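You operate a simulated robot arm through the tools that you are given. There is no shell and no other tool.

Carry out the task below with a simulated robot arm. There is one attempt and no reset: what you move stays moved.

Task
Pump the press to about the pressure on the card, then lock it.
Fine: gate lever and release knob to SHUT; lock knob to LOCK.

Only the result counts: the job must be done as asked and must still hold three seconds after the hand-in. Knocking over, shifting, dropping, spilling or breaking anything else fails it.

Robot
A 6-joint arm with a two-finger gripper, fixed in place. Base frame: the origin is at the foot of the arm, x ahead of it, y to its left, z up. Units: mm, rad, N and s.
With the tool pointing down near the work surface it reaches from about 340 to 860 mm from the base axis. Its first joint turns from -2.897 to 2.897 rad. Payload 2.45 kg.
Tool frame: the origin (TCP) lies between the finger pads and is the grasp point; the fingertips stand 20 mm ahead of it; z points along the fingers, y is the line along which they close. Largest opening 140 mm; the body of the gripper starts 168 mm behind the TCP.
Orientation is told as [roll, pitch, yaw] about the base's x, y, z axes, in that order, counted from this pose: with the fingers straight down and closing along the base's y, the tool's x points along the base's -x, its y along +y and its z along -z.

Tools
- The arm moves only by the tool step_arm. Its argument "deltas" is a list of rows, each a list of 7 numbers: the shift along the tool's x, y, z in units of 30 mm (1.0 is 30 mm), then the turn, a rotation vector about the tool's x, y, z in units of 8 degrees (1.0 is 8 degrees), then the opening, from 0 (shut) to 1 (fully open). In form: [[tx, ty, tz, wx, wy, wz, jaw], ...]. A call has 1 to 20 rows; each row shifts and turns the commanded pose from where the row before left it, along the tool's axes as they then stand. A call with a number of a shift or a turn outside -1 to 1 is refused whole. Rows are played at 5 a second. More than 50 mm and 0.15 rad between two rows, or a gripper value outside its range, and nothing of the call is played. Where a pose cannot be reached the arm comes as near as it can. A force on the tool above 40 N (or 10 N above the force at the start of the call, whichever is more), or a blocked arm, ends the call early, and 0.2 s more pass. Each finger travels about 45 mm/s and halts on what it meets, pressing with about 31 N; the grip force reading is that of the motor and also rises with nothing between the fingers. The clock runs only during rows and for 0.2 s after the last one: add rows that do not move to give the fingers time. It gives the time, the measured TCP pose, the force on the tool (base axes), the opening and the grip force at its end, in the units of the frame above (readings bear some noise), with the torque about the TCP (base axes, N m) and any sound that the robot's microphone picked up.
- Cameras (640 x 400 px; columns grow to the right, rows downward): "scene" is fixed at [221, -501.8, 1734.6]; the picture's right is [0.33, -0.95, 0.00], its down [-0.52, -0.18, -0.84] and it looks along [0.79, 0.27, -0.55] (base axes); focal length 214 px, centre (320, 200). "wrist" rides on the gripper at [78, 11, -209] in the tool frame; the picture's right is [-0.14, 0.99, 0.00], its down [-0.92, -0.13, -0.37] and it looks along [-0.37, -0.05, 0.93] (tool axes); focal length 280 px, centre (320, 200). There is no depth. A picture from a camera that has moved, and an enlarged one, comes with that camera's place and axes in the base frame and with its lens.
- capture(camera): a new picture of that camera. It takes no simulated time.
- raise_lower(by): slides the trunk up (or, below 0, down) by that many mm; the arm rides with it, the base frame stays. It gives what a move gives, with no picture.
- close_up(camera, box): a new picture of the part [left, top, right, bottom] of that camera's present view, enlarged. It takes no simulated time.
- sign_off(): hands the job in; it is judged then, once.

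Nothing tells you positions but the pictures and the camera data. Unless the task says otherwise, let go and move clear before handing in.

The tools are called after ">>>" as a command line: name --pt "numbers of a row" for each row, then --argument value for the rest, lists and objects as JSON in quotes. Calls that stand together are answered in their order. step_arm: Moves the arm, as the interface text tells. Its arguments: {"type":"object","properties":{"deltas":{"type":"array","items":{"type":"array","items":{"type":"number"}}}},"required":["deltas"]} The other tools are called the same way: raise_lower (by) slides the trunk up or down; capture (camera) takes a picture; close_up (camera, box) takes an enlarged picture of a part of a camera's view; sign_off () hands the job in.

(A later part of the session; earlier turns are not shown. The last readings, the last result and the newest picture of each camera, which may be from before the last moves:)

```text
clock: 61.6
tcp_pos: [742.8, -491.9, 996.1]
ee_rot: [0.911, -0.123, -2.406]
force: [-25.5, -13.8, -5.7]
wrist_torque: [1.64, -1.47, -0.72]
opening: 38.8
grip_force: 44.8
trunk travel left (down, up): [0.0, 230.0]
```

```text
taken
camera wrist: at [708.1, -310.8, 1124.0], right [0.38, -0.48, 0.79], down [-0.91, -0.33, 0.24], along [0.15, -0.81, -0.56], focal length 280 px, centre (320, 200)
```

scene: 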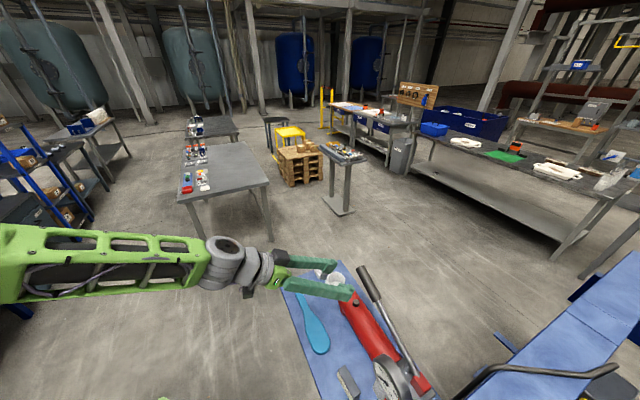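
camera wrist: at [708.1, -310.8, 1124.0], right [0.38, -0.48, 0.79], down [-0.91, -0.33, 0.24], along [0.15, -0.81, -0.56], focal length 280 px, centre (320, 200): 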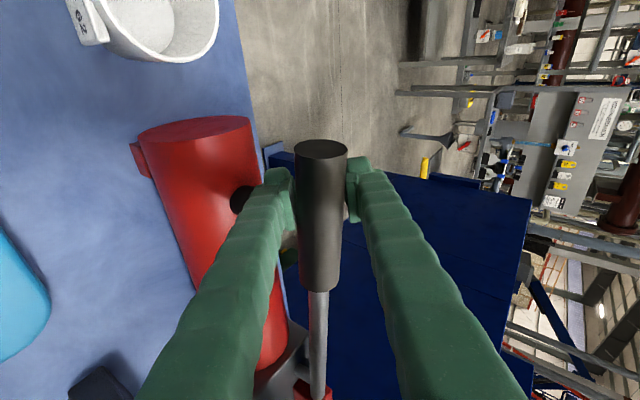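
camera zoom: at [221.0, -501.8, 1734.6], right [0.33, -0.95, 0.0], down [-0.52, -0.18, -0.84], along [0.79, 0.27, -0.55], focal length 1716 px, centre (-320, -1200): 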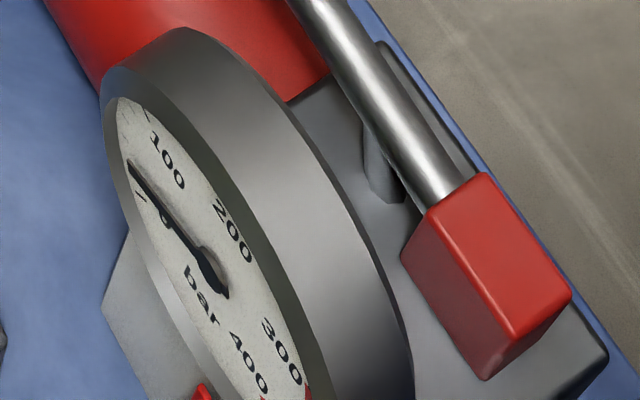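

Each 16° stroke adds roughly 14 bar, and the gauge is now at about 22–25. I'll do two more strokes with a small axial correction and read again.

>>> step_arm --pt "-0.14 0.56 -0.43 0 0.31 0.39 0.12" --pt "-0.1 0.56 -0.43 0 0.31 0.39 0.12" --pt "-0.09 0.56 -0.43 0 0.31 0.39 0.12" --pt "-0.09 0.56 -0.43 0 0.31 0.39 0.12" --pt "0.09 -0.56 0.43 0 -0.31 -0.39 0.12" --pt "0.09 -0.56 0.43 0 -0.31 -0.39 0.12" --pt "0.09 -0.56 0.43 0 -0.31 -0.39 0.12" --pt "0.09 -0.56 0.43 0 -0.31 -0.39 0.12"

>>> close_up --camera "scene" --box '[360, 350, 440, 400]'

>>> capture --camera "wrist"

```text
clock: 62.3
tcp_pos: [741.8, -494.8, 1044.6]
ee_rot: [0.902, 0.056, -2.406]
force: [-7.3, -1.3, -3.0]
wrist_torque: [1.02, 0.11, -2.35]
opening: 38.2
grip_force: 44.9
trunk travel left (down, up): [0.0, 230.0]
stopped in row 3: the force on the tool passed its limit at 41 N (the readings are from after the stop); the commanded pose is now the measured one
```

```text
8.00 times, centred on (400, 375) of scene
camera zoom: at [221.0, -501.8, 1734.6], right [0.33, -0.95, 0.0], down [-0.52, -0.18, -0.84], along [0.79, 0.27, -0.55], focal length 1716 px, centre (-320, -1200)
```

zoom: 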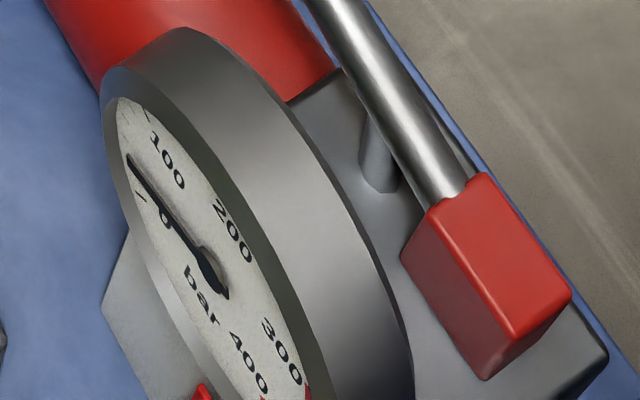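

```text
taken
camera wrist: at [687.9, -330.8, 1187.8], right [0.28, -0.58, 0.77], down [-0.93, -0.35, 0.08], along [0.22, -0.74, -0.63], focal length 280 px, centre (320, 200)
```

wrist: 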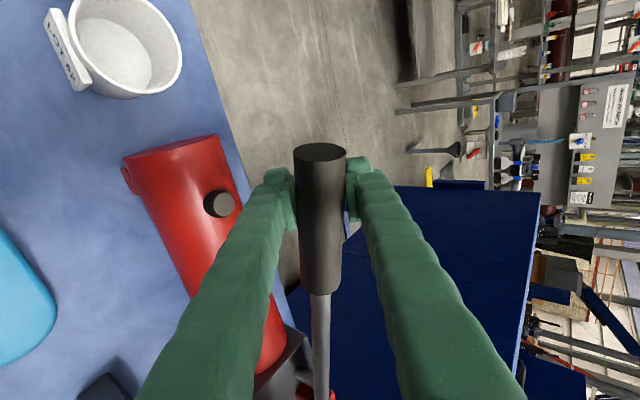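

The force limit tripped, probably from axial stress in the tight grip. I'll switch to a loose cage of about 43 mm around the handle and use slower steps.

>>> step_arm --pt "0 0 0 0 0 0 0.31" --pt "-0.05 0.28 -0.215 0 0.155 0.195 0.31" --pt "-0.05 0.28 -0.215 0 0.155 0.195 0.31" --pt "-0.05 0.28 -0.215 0 0.155 0.195 0.31" --pt "-0.05 0.28 -0.215 0 0.155 0.195 0.31" --pt "0.05 -0.28 0.215 0 -0.155 -0.195 0.31" --pt "0.05 -0.28 0.215 0 -0.155 -0.195 0.31" --pt "0.05 -0.28 0.215 0 -0.155 -0.195 0.31" --pt "0.05 -0.28 0.215 0 -0.155 -0.195 0.31" --pt "0.05 -0.28 0.215 0 -0.155 -0.195 0.31" --pt "0.05 -0.28 0.215 0 -0.155 -0.195 0.31" --pt "0.05 -0.28 0.215 0 -0.155 -0.195 0.31" --pt "0.05 -0.28 0.215 0 -0.155 -0.195 0.31"

>>> close_up --camera "scene" --box '[360, 350, 440, 400]'

>>> capture --camera "wrist"

```text
clock: 65.1
tcp_pos: [747.8, -487.4, 1003.6]
ee_rot: [0.905, -0.087, -2.402]
force: [2.4, -1.4, 3.6]
wrist_torque: [0.11, 0.04, -0.05]
opening: 45.9
grip_force: 1.6
trunk travel left (down, up): [0.0, 230.0]
```

```text
8.00 times, centred on (400, 375) of scene
camera zoom: at [221.0, -501.8, 1734.6], right [0.33, -0.95, 0.0], down [-0.52, -0.18, -0.84], along [0.79, 0.27, -0.55], focal length 1716 px, centre (-320, -1200)
```

zoom: 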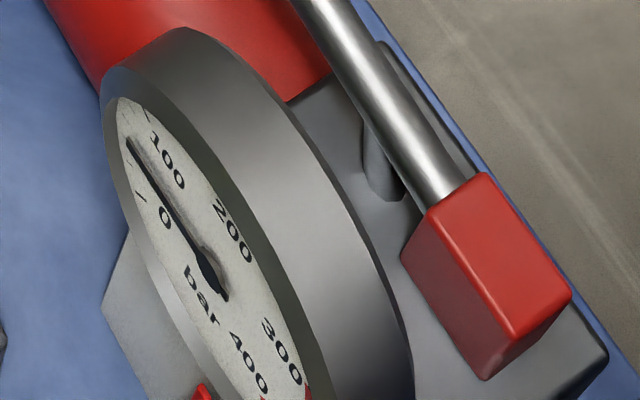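

```text
taken
camera wrist: at [707.8, -310.5, 1135.5], right [0.36, -0.5, 0.79], down [-0.92, -0.34, 0.21], along [0.17, -0.8, -0.58], focal length 280 px, centre (320, 200)
```

wrist: 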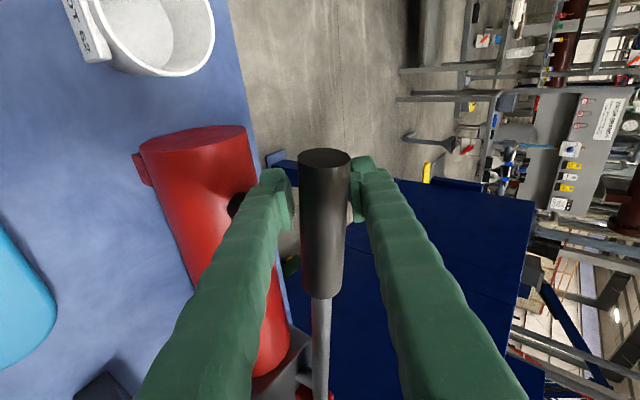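

The cage works with almost no side force, and pressure is rising. I'll zoom closer on the gauge for a tick-level reading.

>>> close_up --camera "scene" --box '[370, 358, 402, 398]'

```text
10.00 times, centred on (386, 378) of scene
camera zoom: at [221.0, -501.8, 1734.6], right [0.33, -0.95, 0.0], down [-0.52, -0.18, -0.84], along [0.79, 0.27, -0.55], focal length 2145 px, centre (-340, -1580)
```

zoom: 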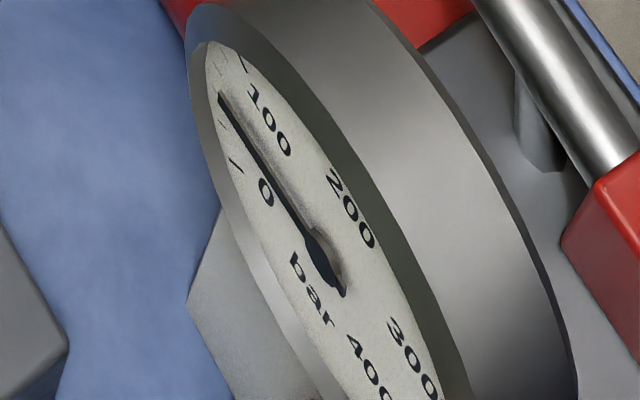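

With a tick model of the dial, the gauge is at about 43 bar and each 16° stroke adds about 20. I'll shift 8 mm back down the handle and do two strokes, a little faster.

>>> step_arm --pt "-0.34 0.448 -0.344 0 0.248 0.312 0.31" --pt "-0.08 0.448 -0.344 0 0.248 0.312 0.31" --pt "-0.08 0.448 -0.344 0 0.248 0.312 0.31" --pt "-0.08 0.448 -0.344 0 0.248 0.312 0.31" --pt "-0.08 0.448 -0.344 0 0.248 0.312 0.31" --pt "0.08 -0.448 0.344 0 -0.248 -0.312 0.31" --pt "0.08 -0.448 0.344 0 -0.248 -0.312 0.31" --pt "0.08 -0.448 0.344 0 -0.248 -0.312 0.31" --pt "0.08 -0.448 0.344 0 -0.248 -0.312 0.31" --pt "0.08 -0.448 0.344 0 -0.248 -0.312 0.31"

>>> close_up --camera "scene" --box '[360, 350, 440, 400]'

>>> capture --camera "wrist"

```text
clock: 67.3
tcp_pos: [745.4, -491.8, 1005.4]
ee_rot: [0.904, -0.087, -2.402]
force: [2.8, -4.6, 2.9]
wrist_torque: [0.15, 0.06, -0.08]
opening: 46.5
grip_force: 2.0
trunk travel left (down, up): [0.0, 230.0]
```

```text
8.00 times, centred on (400, 375) of scene
camera zoom: at [221.0, -501.8, 1734.6], right [0.33, -0.95, 0.0], down [-0.52, -0.18, -0.84], along [0.79, 0.27, -0.55], focal length 1716 px, centre (-320, -1200)
```

zoom: 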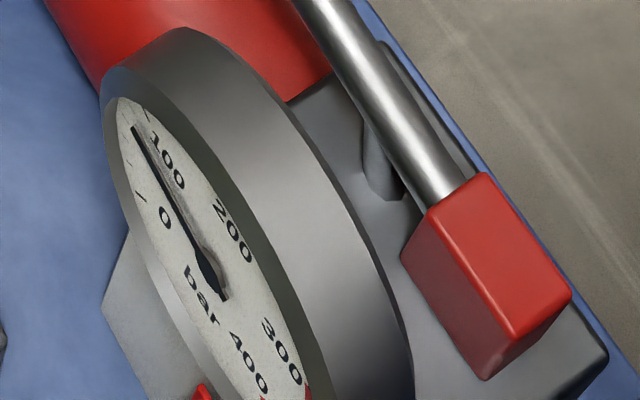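

```text
taken
camera wrist: at [706.0, -314.4, 1137.4], right [0.36, -0.5, 0.79], down [-0.92, -0.34, 0.21], along [0.16, -0.8, -0.58], focal length 280 px, centre (320, 200)
```

wrist: 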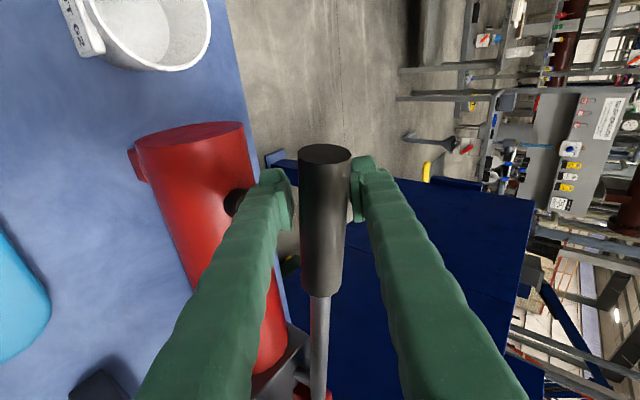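

About 62 bar now, so +20 per stroke. I'll do two strokes in one call.

>>> step_arm --pt "-0.15 0.448 -0.344 0 0.248 0.312 0.31" --pt "-0.08 0.448 -0.344 0 0.248 0.312 0.31" --pt "-0.08 0.448 -0.344 0 0.248 0.312 0.31" --pt "-0.08 0.448 -0.344 0 0.248 0.312 0.31" --pt "-0.08 0.448 -0.344 0 0.248 0.312 0.31" --pt "0.08 -0.448 0.344 0 -0.248 -0.312 0.31" --pt "0.08 -0.448 0.344 0 -0.248 -0.312 0.31" --pt "0.08 -0.448 0.344 0 -0.248 -0.312 0.31" --pt "0.08 -0.448 0.344 0 -0.248 -0.312 0.31" --pt "0.08 -0.448 0.344 0 -0.248 -0.312 0.31" --pt "-0.08 0.448 -0.344 0 0.248 0.312 0.31" --pt "-0.08 0.448 -0.344 0 0.248 0.312 0.31" --pt "-0.08 0.448 -0.344 0 0.248 0.312 0.31" --pt "-0.08 0.448 -0.344 0 0.248 0.312 0.31" --pt "-0.08 0.448 -0.344 0 0.248 0.312 0.31" --pt "0.08 -0.448 0.344 0 -0.248 -0.312 0.31" --pt "0.08 -0.448 0.344 0 -0.248 -0.312 0.31" --pt "0.08 -0.448 0.344 0 -0.248 -0.312 0.31" --pt "0.08 -0.448 0.344 0 -0.248 -0.312 0.31" --pt "0.08 -0.448 0.344 0 -0.248 -0.312 0.31"

>>> close_up --camera "scene" --box '[360, 350, 440, 400]'

>>> capture --camera "wrist"

```text
clock: 71.5
tcp_pos: [750.7, -486.1, 1007.1]
ee_rot: [0.902, -0.086, -2.402]
force: [5.2, -2.8, 4.2]
wrist_torque: [0.16, 0.12, -0.12]
opening: 46.4
grip_force: 3.0
trunk travel left (down, up): [0.0, 230.0]
```

```text
8.00 times, centred on (400, 375) of scene
camera zoom: at [221.0, -501.8, 1734.6], right [0.33, -0.95, 0.0], down [-0.52, -0.18, -0.84], along [0.79, 0.27, -0.55], focal length 1716 px, centre (-320, -1200)
```

zoom: 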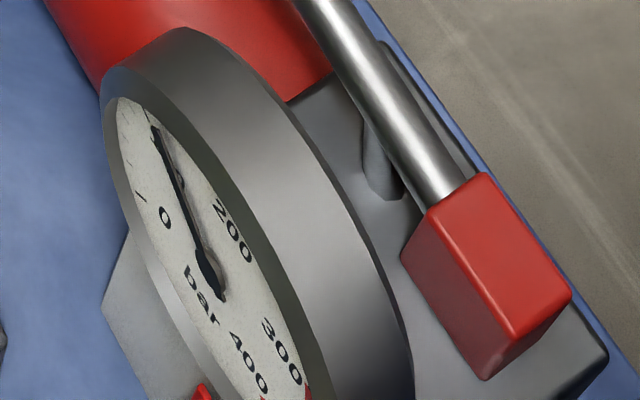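

```text
taken
camera wrist: at [711.1, -311.3, 1138.7], right [0.36, -0.5, 0.79], down [-0.92, -0.34, 0.21], along [0.16, -0.8, -0.58], focal length 280 px, centre (320, 200)
```

wrist: 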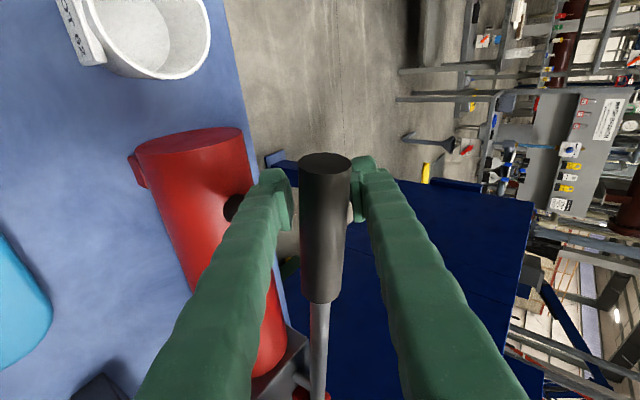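

About 105 bar now. I'll do one more stroke and re-read.

>>> step_arm --pt "-0.35 0.448 -0.344 0 0.248 0.312 0.31" --pt "-0.08 0.448 -0.344 0 0.248 0.312 0.31" --pt "-0.08 0.448 -0.344 0 0.248 0.312 0.31" --pt "-0.08 0.448 -0.344 0 0.248 0.312 0.31" --pt "-0.08 0.448 -0.344 0 0.248 0.312 0.31" --pt "0.08 -0.448 0.344 0 -0.248 -0.312 0.31" --pt "0.08 -0.448 0.344 0 -0.248 -0.312 0.31" --pt "0.08 -0.448 0.344 0 -0.248 -0.312 0.31" --pt "0.08 -0.448 0.344 0 -0.248 -0.312 0.31" --pt "0.08 -0.448 0.344 0 -0.248 -0.312 0.31"

>>> close_up --camera "scene" --box '[360, 350, 440, 400]'

>>> capture --camera "wrist"

```text
clock: 73.7
tcp_pos: [748.0, -487.0, 1006.0]
ee_rot: [0.903, -0.084, -2.402]
force: [4.3, -3.7, 4.7]
wrist_torque: [0.19, 0.09, -0.15]
opening: 47.3
grip_force: 3.2
trunk travel left (down, up): [0.0, 230.0]
```

```text
8.00 times, centred on (400, 375) of scene
camera zoom: at [221.0, -501.8, 1734.6], right [0.33, -0.95, 0.0], down [-0.52, -0.18, -0.84], along [0.79, 0.27, -0.55], focal length 1716 px, centre (-320, -1200)
```

zoom: 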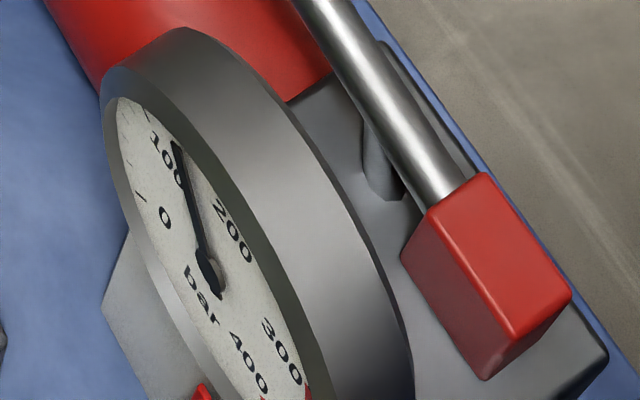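

```text
taken
camera wrist: at [708.5, -310.8, 1138.1], right [0.36, -0.5, 0.79], down [-0.92, -0.34, 0.21], along [0.16, -0.8, -0.58], focal length 280 px, centre (320, 200)
```

wrist: 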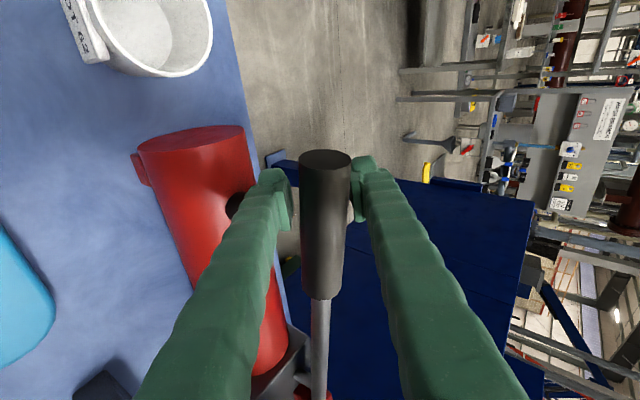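

The reading is now ambiguous between about 133 and 150 from this oblique view. I'll let go of the handle, back off and roll the wrist back to get a frontal look at the gauge.

>>> step_arm --pt "0 0 0 0 0 0 0.5" --pt "0 0 0 0 0 0 0.5" --pt "0 0 -1 0 0 0 0.5" --pt "0 0 -1 0 0 0 0.5" --pt "0 0 -1 0 0 0 0.5" --pt "0 0 -1 0 0 0 0.5" --pt "0 0 -1 0 0 0 0.5" --pt "-0.3 0 -1 0 0 0 0.5" --pt "-0.3 0 -1 0 0 0 0.5" --pt "0 0.5 0 0 0 0 0.5" --pt "0 0.5 0 0 0 0 0.5"

>>> step_arm --pt "0 0 0 0 0 -0.94 0.5" --pt "0 0 0 0 0 -0.94 0.5" --pt "0 0 0 0 0 -0.94 0.5" --pt "0 0 0 0 0 -0.94 0.5" --pt "0 0 0 0 0 -0.94 0.5" --pt "0 0 0 0 0 -0.94 0.5" --pt "0 0 0 0 0 -0.94 0.5" --pt "0 0 0 0 0 -0.94 0.5" --pt "0 0 0 0 0 -0.94 0.5" --pt "0 0 0 0 0 -0.94 0.5" --pt "0 0 0 0 0 -0.94 0.5" --pt "0 0 0 0 0 -0.94 0.5"

>>> capture --camera "wrist"

>>> capture --camera "scene"

```text
clock: 76.1
tcp_pos: [647.7, -383.3, 1163.3]
ee_rot: [0.905, -0.086, -2.401]
force: [0.3, 0.2, -0.6]
wrist_torque: [0.02, -0.02, -0.02]
opening: 70.0
grip_force: 0.1
trunk travel left (down, up): [0.0, 230.0]
```

```text
clock: 78.7
tcp_pos: [644.3, -382.0, 1161.7]
ee_rot: [-0.145, -0.901, -0.713]
force: [0.6, -0.9, 0.1]
wrist_torque: [-0.02, -0.01, 0.03]
opening: 69.8
grip_force: 0.0
trunk travel left (down, up): [0.0, 230.0]
```

```text
taken
camera wrist: at [513.9, -214.6, 1230.7], right [0.79, 0.61, 0.02], down [0.16, -0.23, 0.96], along [0.59, -0.76, -0.28], focal length 280 px, centre (320, 200)
```

wrist: 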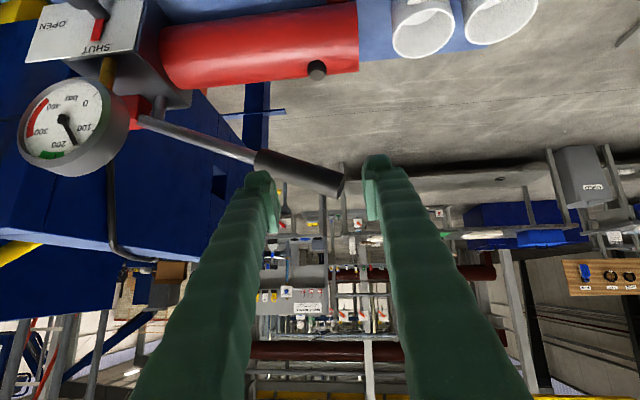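

```text
taken
```

scene: 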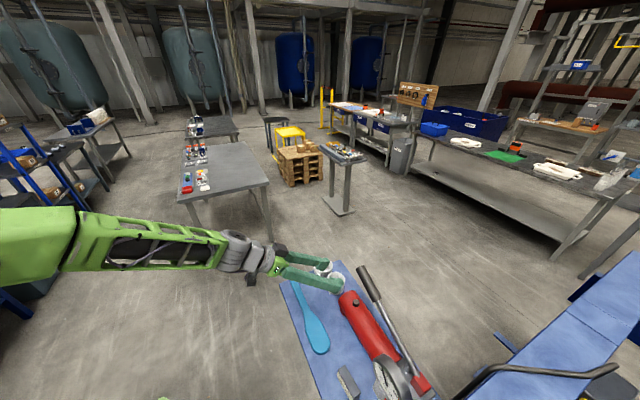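

>>> close_up --camera "wrist" --box '[10, 70, 138, 182]'

>>> close_up --camera "scene" --box '[330, 360, 394, 400]'

```text
3.57 times, centred on (74, 126) of wrist
camera zoom: at [513.9, -214.6, 1230.7], right [0.79, 0.61, 0.02], down [0.16, -0.23, 0.96], along [0.59, -0.76, -0.28], focal length 1001 px, centre (1199, 464)
```

zoom: 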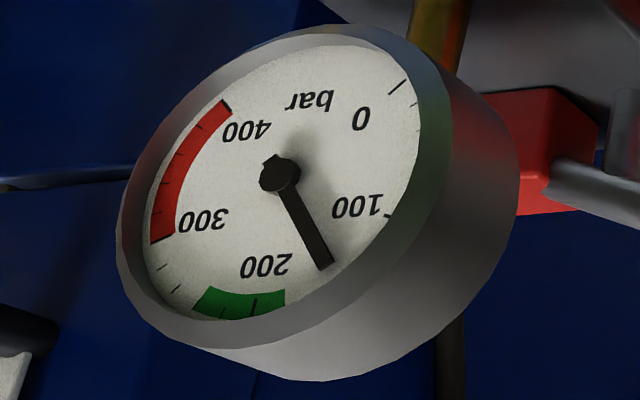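

```text
10.00 times, centred on (362, 380) of scene
camera zoom: at [221.0, -501.8, 1734.6], right [0.33, -0.95, 0.0], down [-0.52, -0.18, -0.84], along [0.79, 0.27, -0.55], focal length 2145 px, centre (-100, -1600)
```

zoom: 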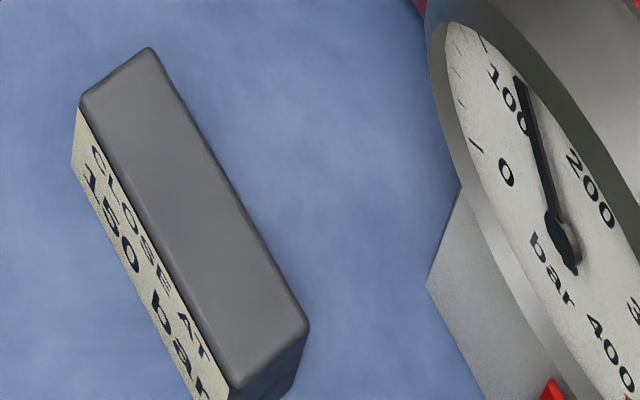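

From the frontal view the gauge reads about 144 bar. A small partial stroke of roughly 5° should bring it to 150, so I'll go back to the handle the way I came.

>>> step_arm --pt "0 0 0 0 0 0.94 0.5" --pt "0 0 0 0 0 0.94 0.5" --pt "0 0 0 0 0 0.94 0.5" --pt "0 0 0 0 0 0.94 0.5" --pt "0 0 0 0 0 0.94 0.5" --pt "0 0 0 0 0 0.94 0.5" --pt "0 0 0 0 0 0.94 0.5" --pt "0 0 0 0 0 0.94 0.5" --pt "0 0 0 0 0 0.94 0.5" --pt "0 0 0 0 0 0.94 0.5" --pt "0 0 0 0 0 0.94 0.5" --pt "0 0 0 0 0 0.94 0.5" --pt "0 -0.5 0 0 0 0 0.5" --pt "0 -0.5 0 0 0 0 0.5" --pt "0.3 0 1 0 0 0 0.5" --pt "0.3 0 1 0 0 0 0.5" --pt "0 0 1 0 0 0 0.5"

>>> capture --camera "wrist"

```text
clock: 82.3
tcp_pos: [689.1, -414.7, 1081.2]
ee_rot: [0.906, -0.085, -2.401]
force: [0.8, 0.3, 0.5]
wrist_torque: [-0.03, 0.01, -0.02]
opening: 69.9
grip_force: 0.1
trunk travel left (down, up): [0.0, 230.0]
```

```text
taken
camera wrist: at [650.2, -237.8, 1213.8], right [0.36, -0.5, 0.79], down [-0.92, -0.34, 0.2], along [0.16, -0.8, -0.58], focal length 280 px, centre (320, 200)
```

wrist: 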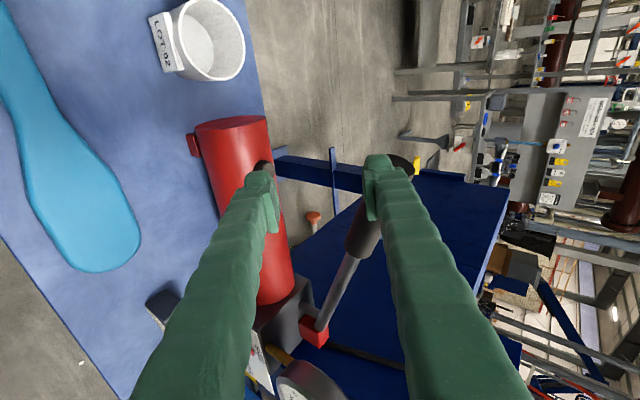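

The lever springs back up by itself when released, which explains the easy upstrokes. It's now at its upper rest at about 21°, so I'll move up to match the handle before going in.

>>> step_arm --pt "-0.37 0.67 -0.51 0 0 0 0.5" --pt "-0.37 0.67 -0.51 0 0 0 0.5" --pt "-0.37 0.67 -0.51 0 0 0 0.5" --pt "0 0 0 0 0.4 0.48 0.5" --pt "0 0 0 0 0.4 0.48 0.5"

>>> capture --camera "wrist"

```text
clock: 83.5
tcp_pos: [670.3, -433.1, 1159.1]
ee_rot: [0.905, 0.09, -2.397]
force: [0.3, -0.1, -0.9]
wrist_torque: [0.03, 0.0, 0.01]
opening: 69.8
grip_force: 0.0
trunk travel left (down, up): [0.0, 230.0]
```

```text
taken
camera wrist: at [611.7, -273.5, 1306.5], right [0.26, -0.59, 0.76], down [-0.93, -0.36, 0.04], along [0.25, -0.72, -0.64], focal length 280 px, centre (320, 200)
```

wrist: 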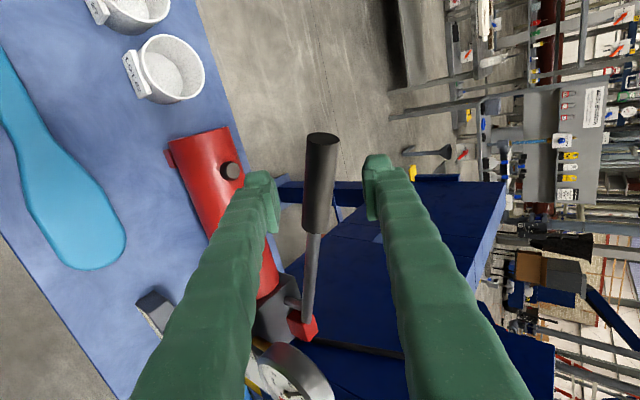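

Centred again. I'll advance onto the handle.

>>> step_arm --pt "-0.06 0 0.99 0 0 0 0.5" --pt "-0.06 0 0.99 0 0 0 0.5" --pt "-0.06 0 0.99 0 0 0 0.5" --pt "-0.06 0 0.99 0 0 0 0.5" --pt "0 0 0 0 0 0 0.35"

>>> capture --camera "wrist"

>>> close_up --camera "scene" --box '[360, 350, 440, 400]'

```text
clock: 84.7
tcp_pos: [732.3, -502.8, 1088.0]
ee_rot: [0.907, 0.089, -2.396]
force: [0.3, -0.5, 0.0]
wrist_torque: [-0.04, -0.02, 0.0]
opening: 48.7
grip_force: 0.1
trunk travel left (down, up): [0.0, 230.0]
```

```text
taken
camera wrist: at [674.3, -342.1, 1233.7], right [0.26, -0.59, 0.76], down [-0.93, -0.36, 0.04], along [0.25, -0.72, -0.64], focal length 280 px, centre (320, 200)
```

wrist: 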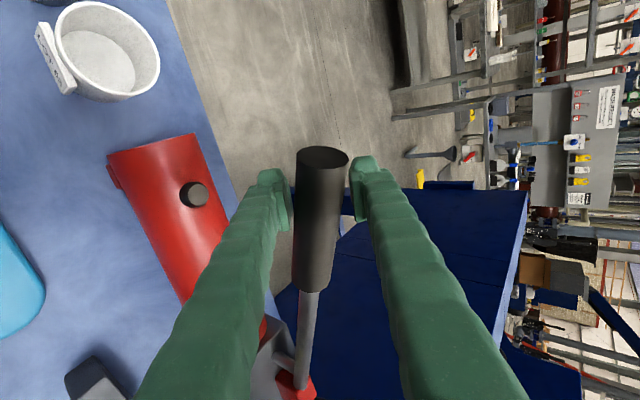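

```text
8.00 times, centred on (400, 375) of scene
camera zoom: at [221.0, -501.8, 1734.6], right [0.33, -0.95, 0.0], down [-0.52, -0.18, -0.84], along [0.79, 0.27, -0.55], focal length 1716 px, centre (-320, -1200)
```

zoom: 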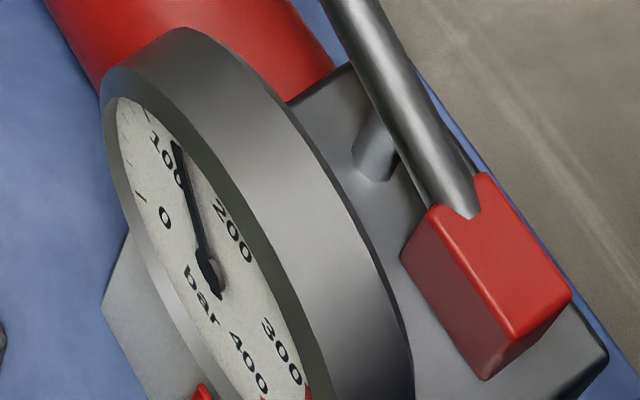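

Pressure is unchanged. I'll press down in small increments and watch the needle.

>>> step_arm --pt "0.05 -0.28 0.215 0 -0.155 -0.195 0.33" --pt "0.05 -0.28 0.215 0 -0.155 -0.195 0.33" --pt "0.05 -0.28 0.215 0 -0.155 -0.195 0.33" --pt "0.05 -0.28 0.215 0 -0.155 -0.195 0.33"

>>> close_up --camera "scene" --box '[360, 350, 440, 400]'

```text
clock: 85.7
tcp_pos: [738.5, -496.6, 1043.2]
ee_rot: [0.904, -0.051, -2.399]
force: [2.5, -3.0, 4.0]
wrist_torque: [0.13, 0.06, -0.08]
opening: 49.5
grip_force: 2.1
trunk travel left (down, up): [0.0, 230.0]
```

```text
8.00 times, centred on (400, 375) of scene
camera zoom: at [221.0, -501.8, 1734.6], right [0.33, -0.95, 0.0], down [-0.52, -0.18, -0.84], along [0.79, 0.27, -0.55], focal length 1716 px, centre (-320, -1200)
```

zoom: 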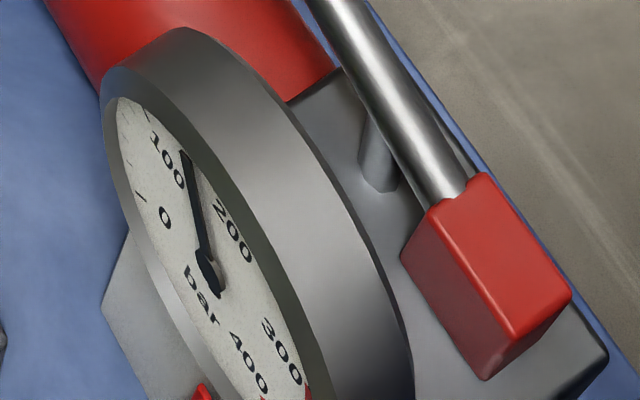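

That moved the needle by about 8 bar, to roughly 152. I'll let the lever rise back with the fingers, then open, withdraw and check the gauge from the front.

>>> step_arm --pt "-0.05 0.28 -0.215 0 0.155 0.195 0.33" --pt "-0.05 0.28 -0.215 0 0.155 0.195 0.33" --pt "-0.05 0.28 -0.215 0 0.155 0.195 0.33" --pt "-0.05 0.28 -0.215 0 0.155 0.195 0.5" --pt "0 0 0 0 0 0 0.5" --pt "0 0 0 0 0 0 0.5" --pt "0 0 -1 0 0 0 0.5" --pt "0 0 -1 0 0 0 0.5" --pt "0 0 -1 0 0 0 0.5" --pt "0 0 -1 0 0 0 0.5" --pt "-0.5 0 -1 0 0 0 0.5" --pt "-0.5 0 -1 0 0 0 0.5" --pt "-0.5 0 -1 0 0 0 0.5"

>>> step_arm --pt "0 0 0 0 -0.4 -0.48 0.5" --pt "0 0 0 0 0 -0.94 0.5" --pt "0 0 0 0 0 -0.94 0.5" --pt "0 0 0 0 0 -0.94 0.5" --pt "0 0 0 0 0 -0.94 0.5" --pt "0 0 0 0 0 -0.94 0.5" --pt "0 0 0 0 0 -0.94 0.5" --pt "0 0 0 0 0 -0.94 0.5" --pt "0 0 0 0 0 -0.94 0.5" --pt "0 0 0 0 0 -0.94 0.5" --pt "0 0 0 0 0 -0.94 0.5" --pt "0 0 0 0 0 -0.94 0.5" --pt "0 0 0 0 0 -0.94 0.5"

>>> capture --camera "wrist"

```text
clock: 88.5
tcp_pos: [582.5, -419.7, 1214.9]
ee_rot: [0.908, 0.092, -2.395]
force: [-0.2, -0.2, 0.4]
wrist_torque: [0.01, 0.01, -0.02]
opening: 70.2
grip_force: 0.0
trunk travel left (down, up): [0.0, 230.0]
```

```text
clock: 91.3
tcp_pos: [580.8, -417.7, 1211.7]
ee_rot: [-0.003, -0.906, -0.821]
force: [0.0, 0.1, 0.0]
wrist_torque: [0.02, -0.01, 0.0]
opening: 69.9
grip_force: 0.0
trunk travel left (down, up): [0.0, 230.0]
```

```text
taken
camera wrist: at [445.4, -254.7, 1282.5], right [0.79, 0.61, 0.11], down [0.1, -0.29, 0.95], along [0.61, -0.74, -0.29], focal length 280 px, centre (320, 200)
```

wrist: 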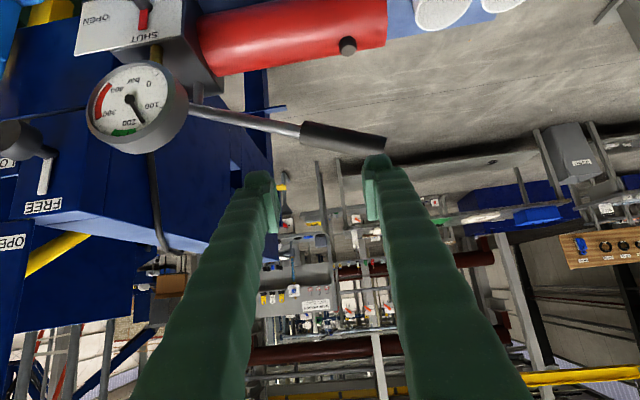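

>>> close_up --camera "wrist" --box '[78, 52, 206, 162]'

>>> close_up --camera "scene" --box '[330, 350, 442, 400]'

```text
3.64 times, centred on (142, 107) of wrist
camera zoom: at [445.4, -254.7, 1282.5], right [0.79, 0.61, 0.11], down [0.1, -0.29, 0.95], along [0.61, -0.74, -0.29], focal length 1020 px, centre (967, 538)
```

zoom: 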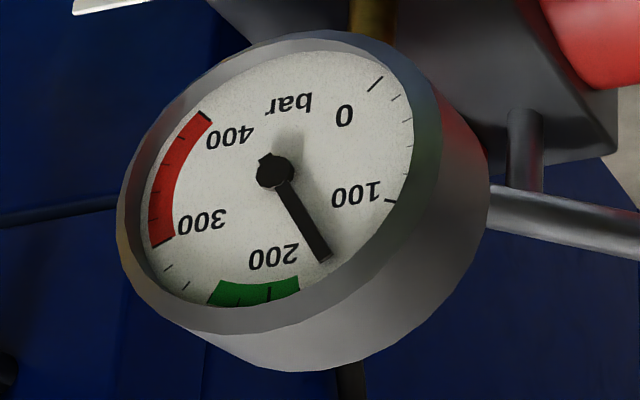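

```text
5.71 times, centred on (386, 375) of scene
camera zoom: at [221.0, -501.8, 1734.6], right [0.33, -0.95, 0.0], down [-0.52, -0.18, -0.84], along [0.79, 0.27, -0.55], focal length 1226 px, centre (-57, -800)
```

zoom: 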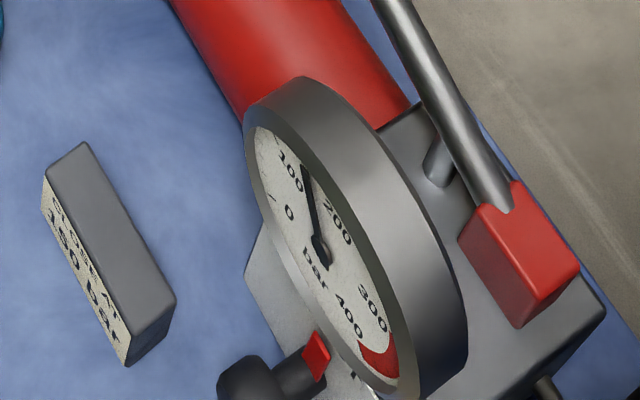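

The gauge reads about 150–155 bar from both views, and the needle holds. Next is the lock knob, so I'll travel across to a standoff in front of it.

>>> step_arm --pt "0.1 -0.93 -0.15 0 0 -0.1 0.5" --pt "0.1 -0.93 -0.15 0 0 -0.1 0.5" --pt "0.15 -0.93 -0.15 0 0 -0.05 0.5" --pt "0.2 -0.93 -0.1 0 0 0 0.5" --pt "0.2 -0.93 -0.1 0 0 0 0.5" --pt "0.2 -0.93 0 0 0 0 0.5" --pt "0.25 -0.93 0 0 0 0 0.5" --pt "0.25 -0.93 0 0 0 0 0.5" --pt "0.25 -0.93 0 0 0 0 0.5" --pt "0.25 -0.93 0 0 0 0 0.5" --pt "0.25 -0.93 0 0 0 0 0.5" --pt "0.25 -0.93 0 0 0 0 0.5" --pt "0.25 -0.93 0 0 0 0 0.5"

>>> capture --camera "wrist"

```text
clock: 94.1
tcp_pos: [274.8, -623.5, 1173.5]
ee_rot: [-0.044, -0.905, -0.77]
force: [-0.3, -0.3, 0.1]
wrist_torque: [0.0, -0.03, 0.01]
opening: 69.9
grip_force: 0.0
out of reach, approached as far as the arm can: row 4
trunk travel left (down, up): [0.0, 230.0]
```

```text
taken
camera wrist: at [135.5, -460.9, 1241.9], right [0.77, 0.63, 0.08], down [0.12, -0.27, 0.96], along [0.62, -0.73, -0.28], focal length 280 px, centre (320, 200)
```

wrist: 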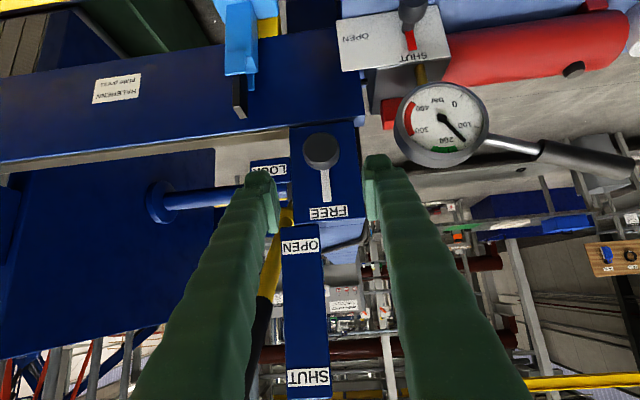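

>>> close_up --camera "wrist" --box '[390, 70, 502, 175]'

>>> close_up --camera "wrist" --box '[230, 110, 390, 230]'

```text
3.81 times, centred on (446, 122) of wrist
camera zoom: at [135.5, -460.9, 1241.9], right [0.77, 0.63, 0.08], down [0.12, -0.27, 0.96], along [0.62, -0.73, -0.28], focal length 1068 px, centre (-160, 495)
```

zoom: 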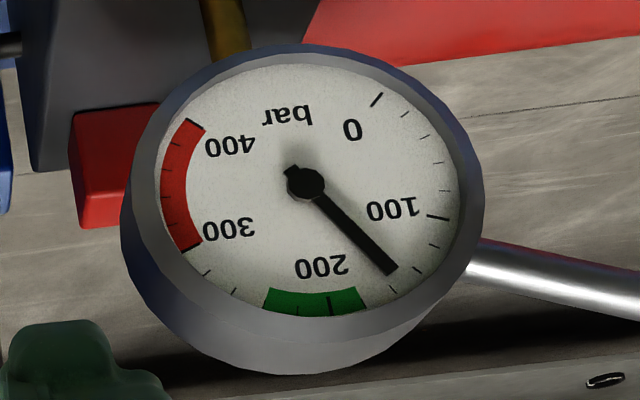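

```text
3.33 times, centred on (310, 170) of wrist
camera zoom: at [135.5, -460.9, 1241.9], right [0.77, 0.63, 0.08], down [0.12, -0.27, 0.96], along [0.62, -0.73, -0.28], focal length 935 px, centre (353, 300)
```

zoom: 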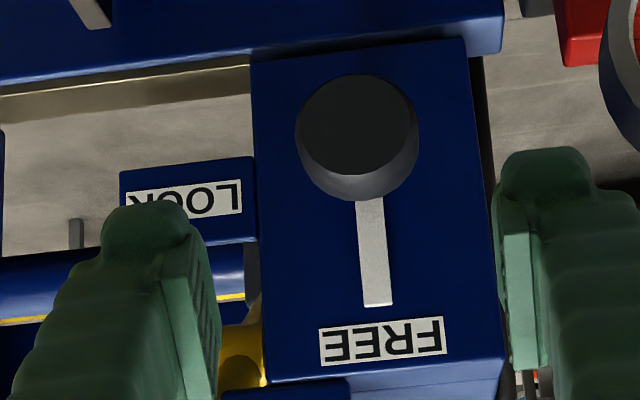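

From here the gauge is very clear: between the 140 and 160 ticks, about 154 bar, which is close to the card. I'll now line up on the lock knob (axis u≈-248, z≈1081), leaning the hand to one side to leave room for the turn.

>>> step_arm --pt "0 0.2 0 0 -0.5 0 0.5" --pt "0 0.27 0 0 -0.5 0 0.5" --pt "0.41 0 0.95 0 0 0 0.5" --pt "0.42 0 0.95 0 0 0 0.5" --pt "0 0 0 0.417 0 -0.72 0.5" --pt "0 0 0 0.417 0 -0.72 0.5" --pt "0 0 0 0.417 0 -0.72 0.5"

>>> capture --camera "wrist"

```text
clock: 95.7
tcp_pos: [295.5, -652.7, 1144.2]
ee_rot: [-0.618, -0.93, -0.262]
force: [0.3, -0.4, 0.8]
wrist_torque: [0.01, 0.01, -0.02]
opening: 69.8
grip_force: 0.0
out of reach, approached as far as the arm can: row 7
trunk travel left (down, up): [0.0, 230.0]
```

```text
taken
camera wrist: at [158.3, -480.5, 1181.4], right [0.73, 0.64, -0.23], down [0.27, 0.04, 0.96], along [0.62, -0.77, -0.14], focal length 280 px, centre (320, 200)
```

wrist: 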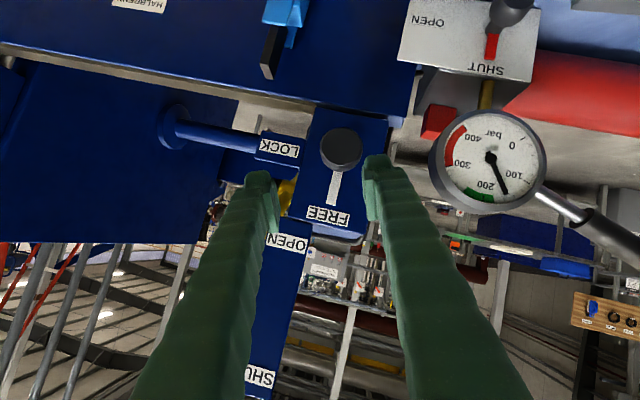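

That's at the reach limit, so I'll steepen the approach slightly and re-align on the knob.

>>> step_arm --pt "0 0 0 0 0.63 0 0.5" --pt "0 0 0 0 0.62 0 0.5" --pt "-0.15 0.44 0.3 0 0 0 0.5" --pt "-0.16 0.44 0.29 0 0 0 0.5"

>>> capture --camera "wrist"

```text
clock: 96.7
tcp_pos: [324.0, -651.3, 1134.7]
ee_rot: [-0.538, -0.789, -0.397]
force: [-0.9, 0.1, 0.0]
wrist_torque: [0.0, 0.04, -0.03]
opening: 70.2
grip_force: 0.1
out of reach, approached as far as the arm can: row 4
trunk travel left (down, up): [0.0, 230.0]
```

```text
taken
camera wrist: at [205.7, -476.0, 1204.0], right [0.75, 0.61, -0.26], down [0.38, -0.07, 0.92], along [0.54, -0.79, -0.29], focal length 280 px, centre (320, 200)
```

wrist: 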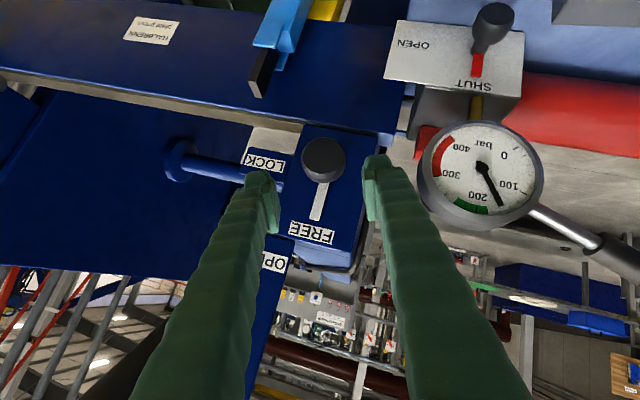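

Leaning that way runs into a joint limit, so I'll straighten to zero lean and turn the knob with the hand leaning the other way instead.

>>> step_arm --pt "0 0 0 -0.6 0 0.69 0.5" --pt "0 0 0 -0.6 0 0.69 0.5" --pt "0 0 0 -0.6 0 0.69 0.5" --pt "0 -0.27 0 0 0 0 0.5" --pt "0 -0.27 0 0 0 0 0.5"

>>> capture --camera "wrist"

```text
clock: 97.9
tcp_pos: [313.0, -663.1, 1135.2]
ee_rot: [0.008, -0.869, -0.805]
force: [0.1, 0.6, 0.6]
wrist_torque: [0.03, 0.04, -0.03]
opening: 70.1
grip_force: 0.0
trunk travel left (down, up): [0.0, 230.0]
```

```text
taken
camera wrist: at [174.8, -506.3, 1211.9], right [0.77, 0.63, 0.11], down [0.12, -0.32, 0.94], along [0.63, -0.71, -0.32], focal length 280 px, centre (320, 200)
```

wrist: 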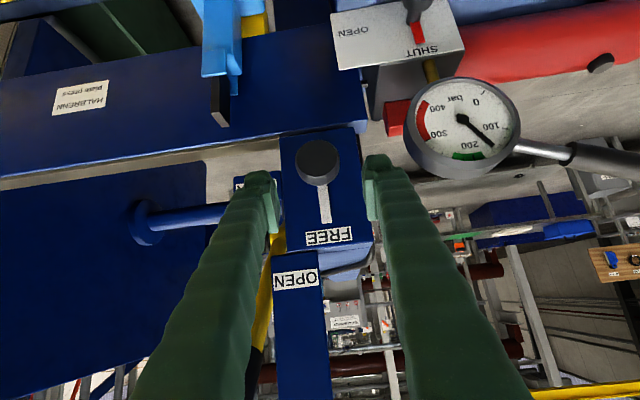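

Aligned with zero lean, with the knob centred. I'll advance 80 mm and close on it.

>>> step_arm --pt "0.02 0 0.89 0 0 0 0.5" --pt "0.02 0 0.89 0 0 0 0.5" --pt "0.02 0 0.88 0 0 0 0.5" --pt "0 0 0 0 0 0 0.4" --pt "0 0 0 0 0 0 0.25" --pt "0 0 0 0 0 0 0.25" --pt "0 0 0 0 0 0 0.25"

>>> capture --camera "wrist"

```text
clock: 99.5
tcp_pos: [353.0, -705.9, 1082.0]
ee_rot: [0.009, -0.869, -0.807]
force: [-4.5, -7.0, 2.8]
wrist_torque: [-0.04, 0.04, -0.12]
opening: 46.7
grip_force: 45.4
trunk travel left (down, up): [0.0, 230.0]
```

```text
taken
camera wrist: at [215.2, -548.9, 1159.5], right [0.77, 0.63, 0.11], down [0.12, -0.32, 0.94], along [0.62, -0.71, -0.32], focal length 280 px, centre (320, 200)
```

wrist: 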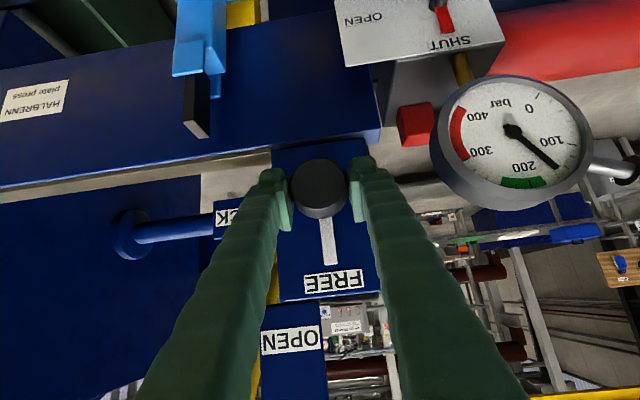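

Gripped at 46.7 mm. I'll rotate 35° toward LOCK.

>>> step_arm --pt "0 0 0 -0.564 0 0.668 0.25" --pt "0 0 0 -0.564 0 0.668 0.25" --pt "0 0 0 -0.564 0 0.668 0.25" --pt "0 0 0 -0.564 0 0.668 0.25" --pt "0 0 0 -0.564 0 0.668 0.25"

>>> capture --camera "wrist"

```text
clock: 100.7
tcp_pos: [350.0, -709.1, 1080.3]
ee_rot: [0.831, -0.673, -1.404]
force: [-30.5, -10.4, -3.1]
wrist_torque: [0.04, 0.29, 0.24]
opening: 46.6
grip_force: 45.2
trunk travel left (down, up): [0.0, 230.0]
```

```text
taken
camera wrist: at [180.6, -582.5, 1150.9], right [0.6, 0.45, 0.66], down [-0.25, -0.68, 0.69], along [0.76, -0.58, -0.29], focal length 280 px, centre (320, 200)
```

wrist: 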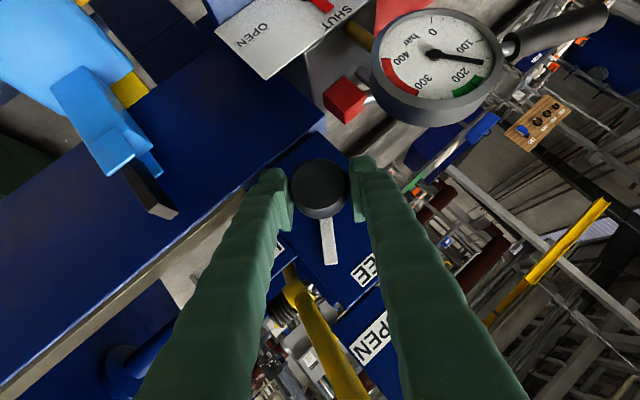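

The pointer follows the hand. I'll open, rotate back, re-grip and turn again.

>>> step_arm --pt "0 0 0 0 0 0 0.42" --pt "0 0 0 0 0 0 0.42" --pt "0 0 0 0.564 0 -0.668 0.42" --pt "0 0 0 0.564 0 -0.668 0.42" --pt "0 0 0 0.564 0 -0.668 0.42" --pt "0 0 0 0.564 0 -0.668 0.42" --pt "0 0 0 0.564 0 -0.668 0.42" --pt "0 0 0 0 0 0 0.42"

>>> capture --camera "wrist"

```text
clock: 102.5
tcp_pos: [354.8, -706.9, 1080.8]
ee_rot: [0.006, -0.869, -0.802]
force: [0.3, -0.7, 0.4]
wrist_torque: [0.01, 0.01, -0.07]
opening: 58.7
grip_force: 0.0
trunk travel left (down, up): [0.0, 230.0]
```

```text
taken
camera wrist: at [215.9, -549.1, 1158.9], right [0.77, 0.63, 0.11], down [0.12, -0.32, 0.94], along [0.62, -0.71, -0.32], focal length 280 px, centre (320, 200)
```

wrist: 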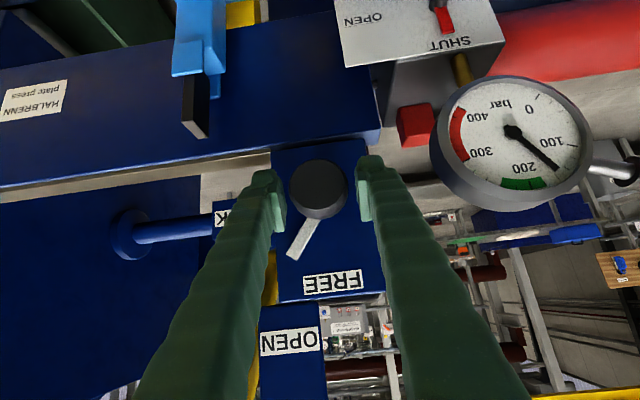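

The pointer moved about 35° and stayed. I'll lower the grip by 5 mm to reduce the side force, then re-grip and rotate again.

>>> step_arm --pt "0.127 -0.05 0.108 0 0 0 0.42" --pt "0 0 0 0 0 0 0.25" --pt "0 0 0 0 0 0 0.25" --pt "0 0 0 0 0 0 0.25" --pt "0 0 0 -0.45 0 0.534 0.25" --pt "0 0 0 -0.45 0 0.534 0.25" --pt "0 0 0 -0.45 0 0.534 0.25" --pt "0 0 0 -0.45 0 0.534 0.25" --pt "0 0 0 -0.45 0 0.534 0.25" --pt "0 0 0 -0.45 0 0.534 0.25"

>>> capture --camera "wrist"

```text
clock: 104.7
tcp_pos: [353.1, -707.2, 1076.0]
ee_rot: [0.806, -0.688, -1.38]
force: [0.9, 3.6, 1.4]
wrist_torque: [0.05, 0.08, 0.48]
opening: 46.6
grip_force: 44.8
trunk travel left (down, up): [0.0, 230.0]
```

```text
taken
camera wrist: at [183.9, -580.5, 1146.5], right [0.61, 0.47, 0.64], down [-0.23, -0.66, 0.71], along [0.76, -0.58, -0.29], focal length 280 px, centre (320, 200)
```

wrist: 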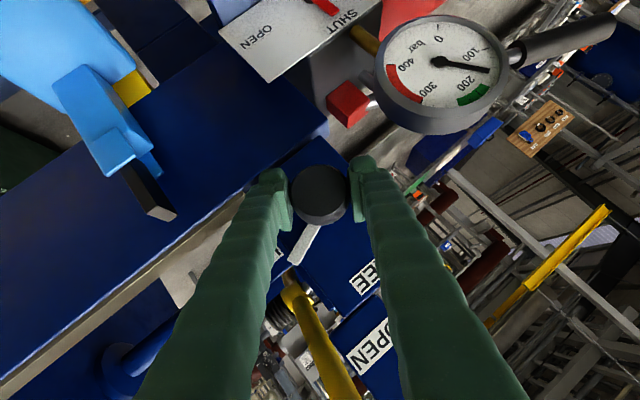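

The force is almost zero now. One more re-grip and turn should bring it to LOCK.

>>> step_arm --pt "0 0 0 0 0 0 0.42" --pt "0 0 0 0 0 0 0.42" --pt "0 0 0 0.564 0 -0.668 0.42" --pt "0 0 0 0.564 0 -0.668 0.42" --pt "0 0 0 0.564 0 -0.668 0.42" --pt "0 0 0 0.564 0 -0.668 0.42" --pt "0 0 0 0.45 0 -0.534 0.42" --pt "0 0 0 0 0 0 0.25" --pt "0 0 0 0 0 0 0.25" --pt "0 0 0 0 0 0 0.25" --pt "0 0 0 -0.45 0 0.534 0.25" --pt "0 0 0 -0.45 0 0.534 0.25" --pt "0 0 0 -0.45 0 0.534 0.25"

>>> capture --camera "wrist"

>>> close_up --camera "wrist" --box '[230, 140, 390, 280]'

```text
clock: 107.5
tcp_pos: [353.6, -707.7, 1077.8]
ee_rot: [0.443, -0.82, -1.133]
force: [-3.6, 7.8, 1.0]
wrist_torque: [-0.17, -0.26, 0.47]
opening: 46.8
grip_force: 45.2
trunk travel left (down, up): [0.0, 230.0]
```

```text
taken
camera wrist: at [199.2, -565.4, 1153.9], right [0.72, 0.58, 0.39], down [-0.07, -0.5, 0.86], along [0.69, -0.65, -0.32], focal length 280 px, centre (320, 200)
```

wrist: 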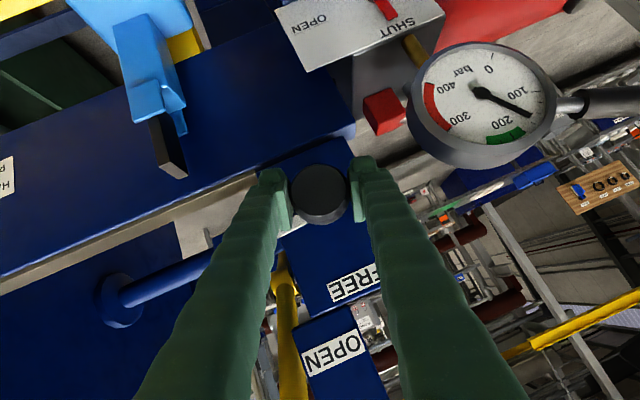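

```text
2.86 times, centred on (310, 210) of wrist
camera zoom: at [199.2, -565.4, 1153.9], right [0.72, 0.58, 0.39], down [-0.07, -0.5, 0.86], along [0.69, -0.65, -0.32], focal length 801 px, centre (349, 171)
```

zoom: 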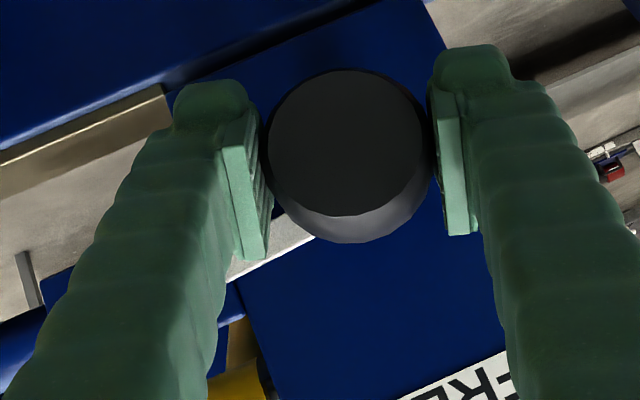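

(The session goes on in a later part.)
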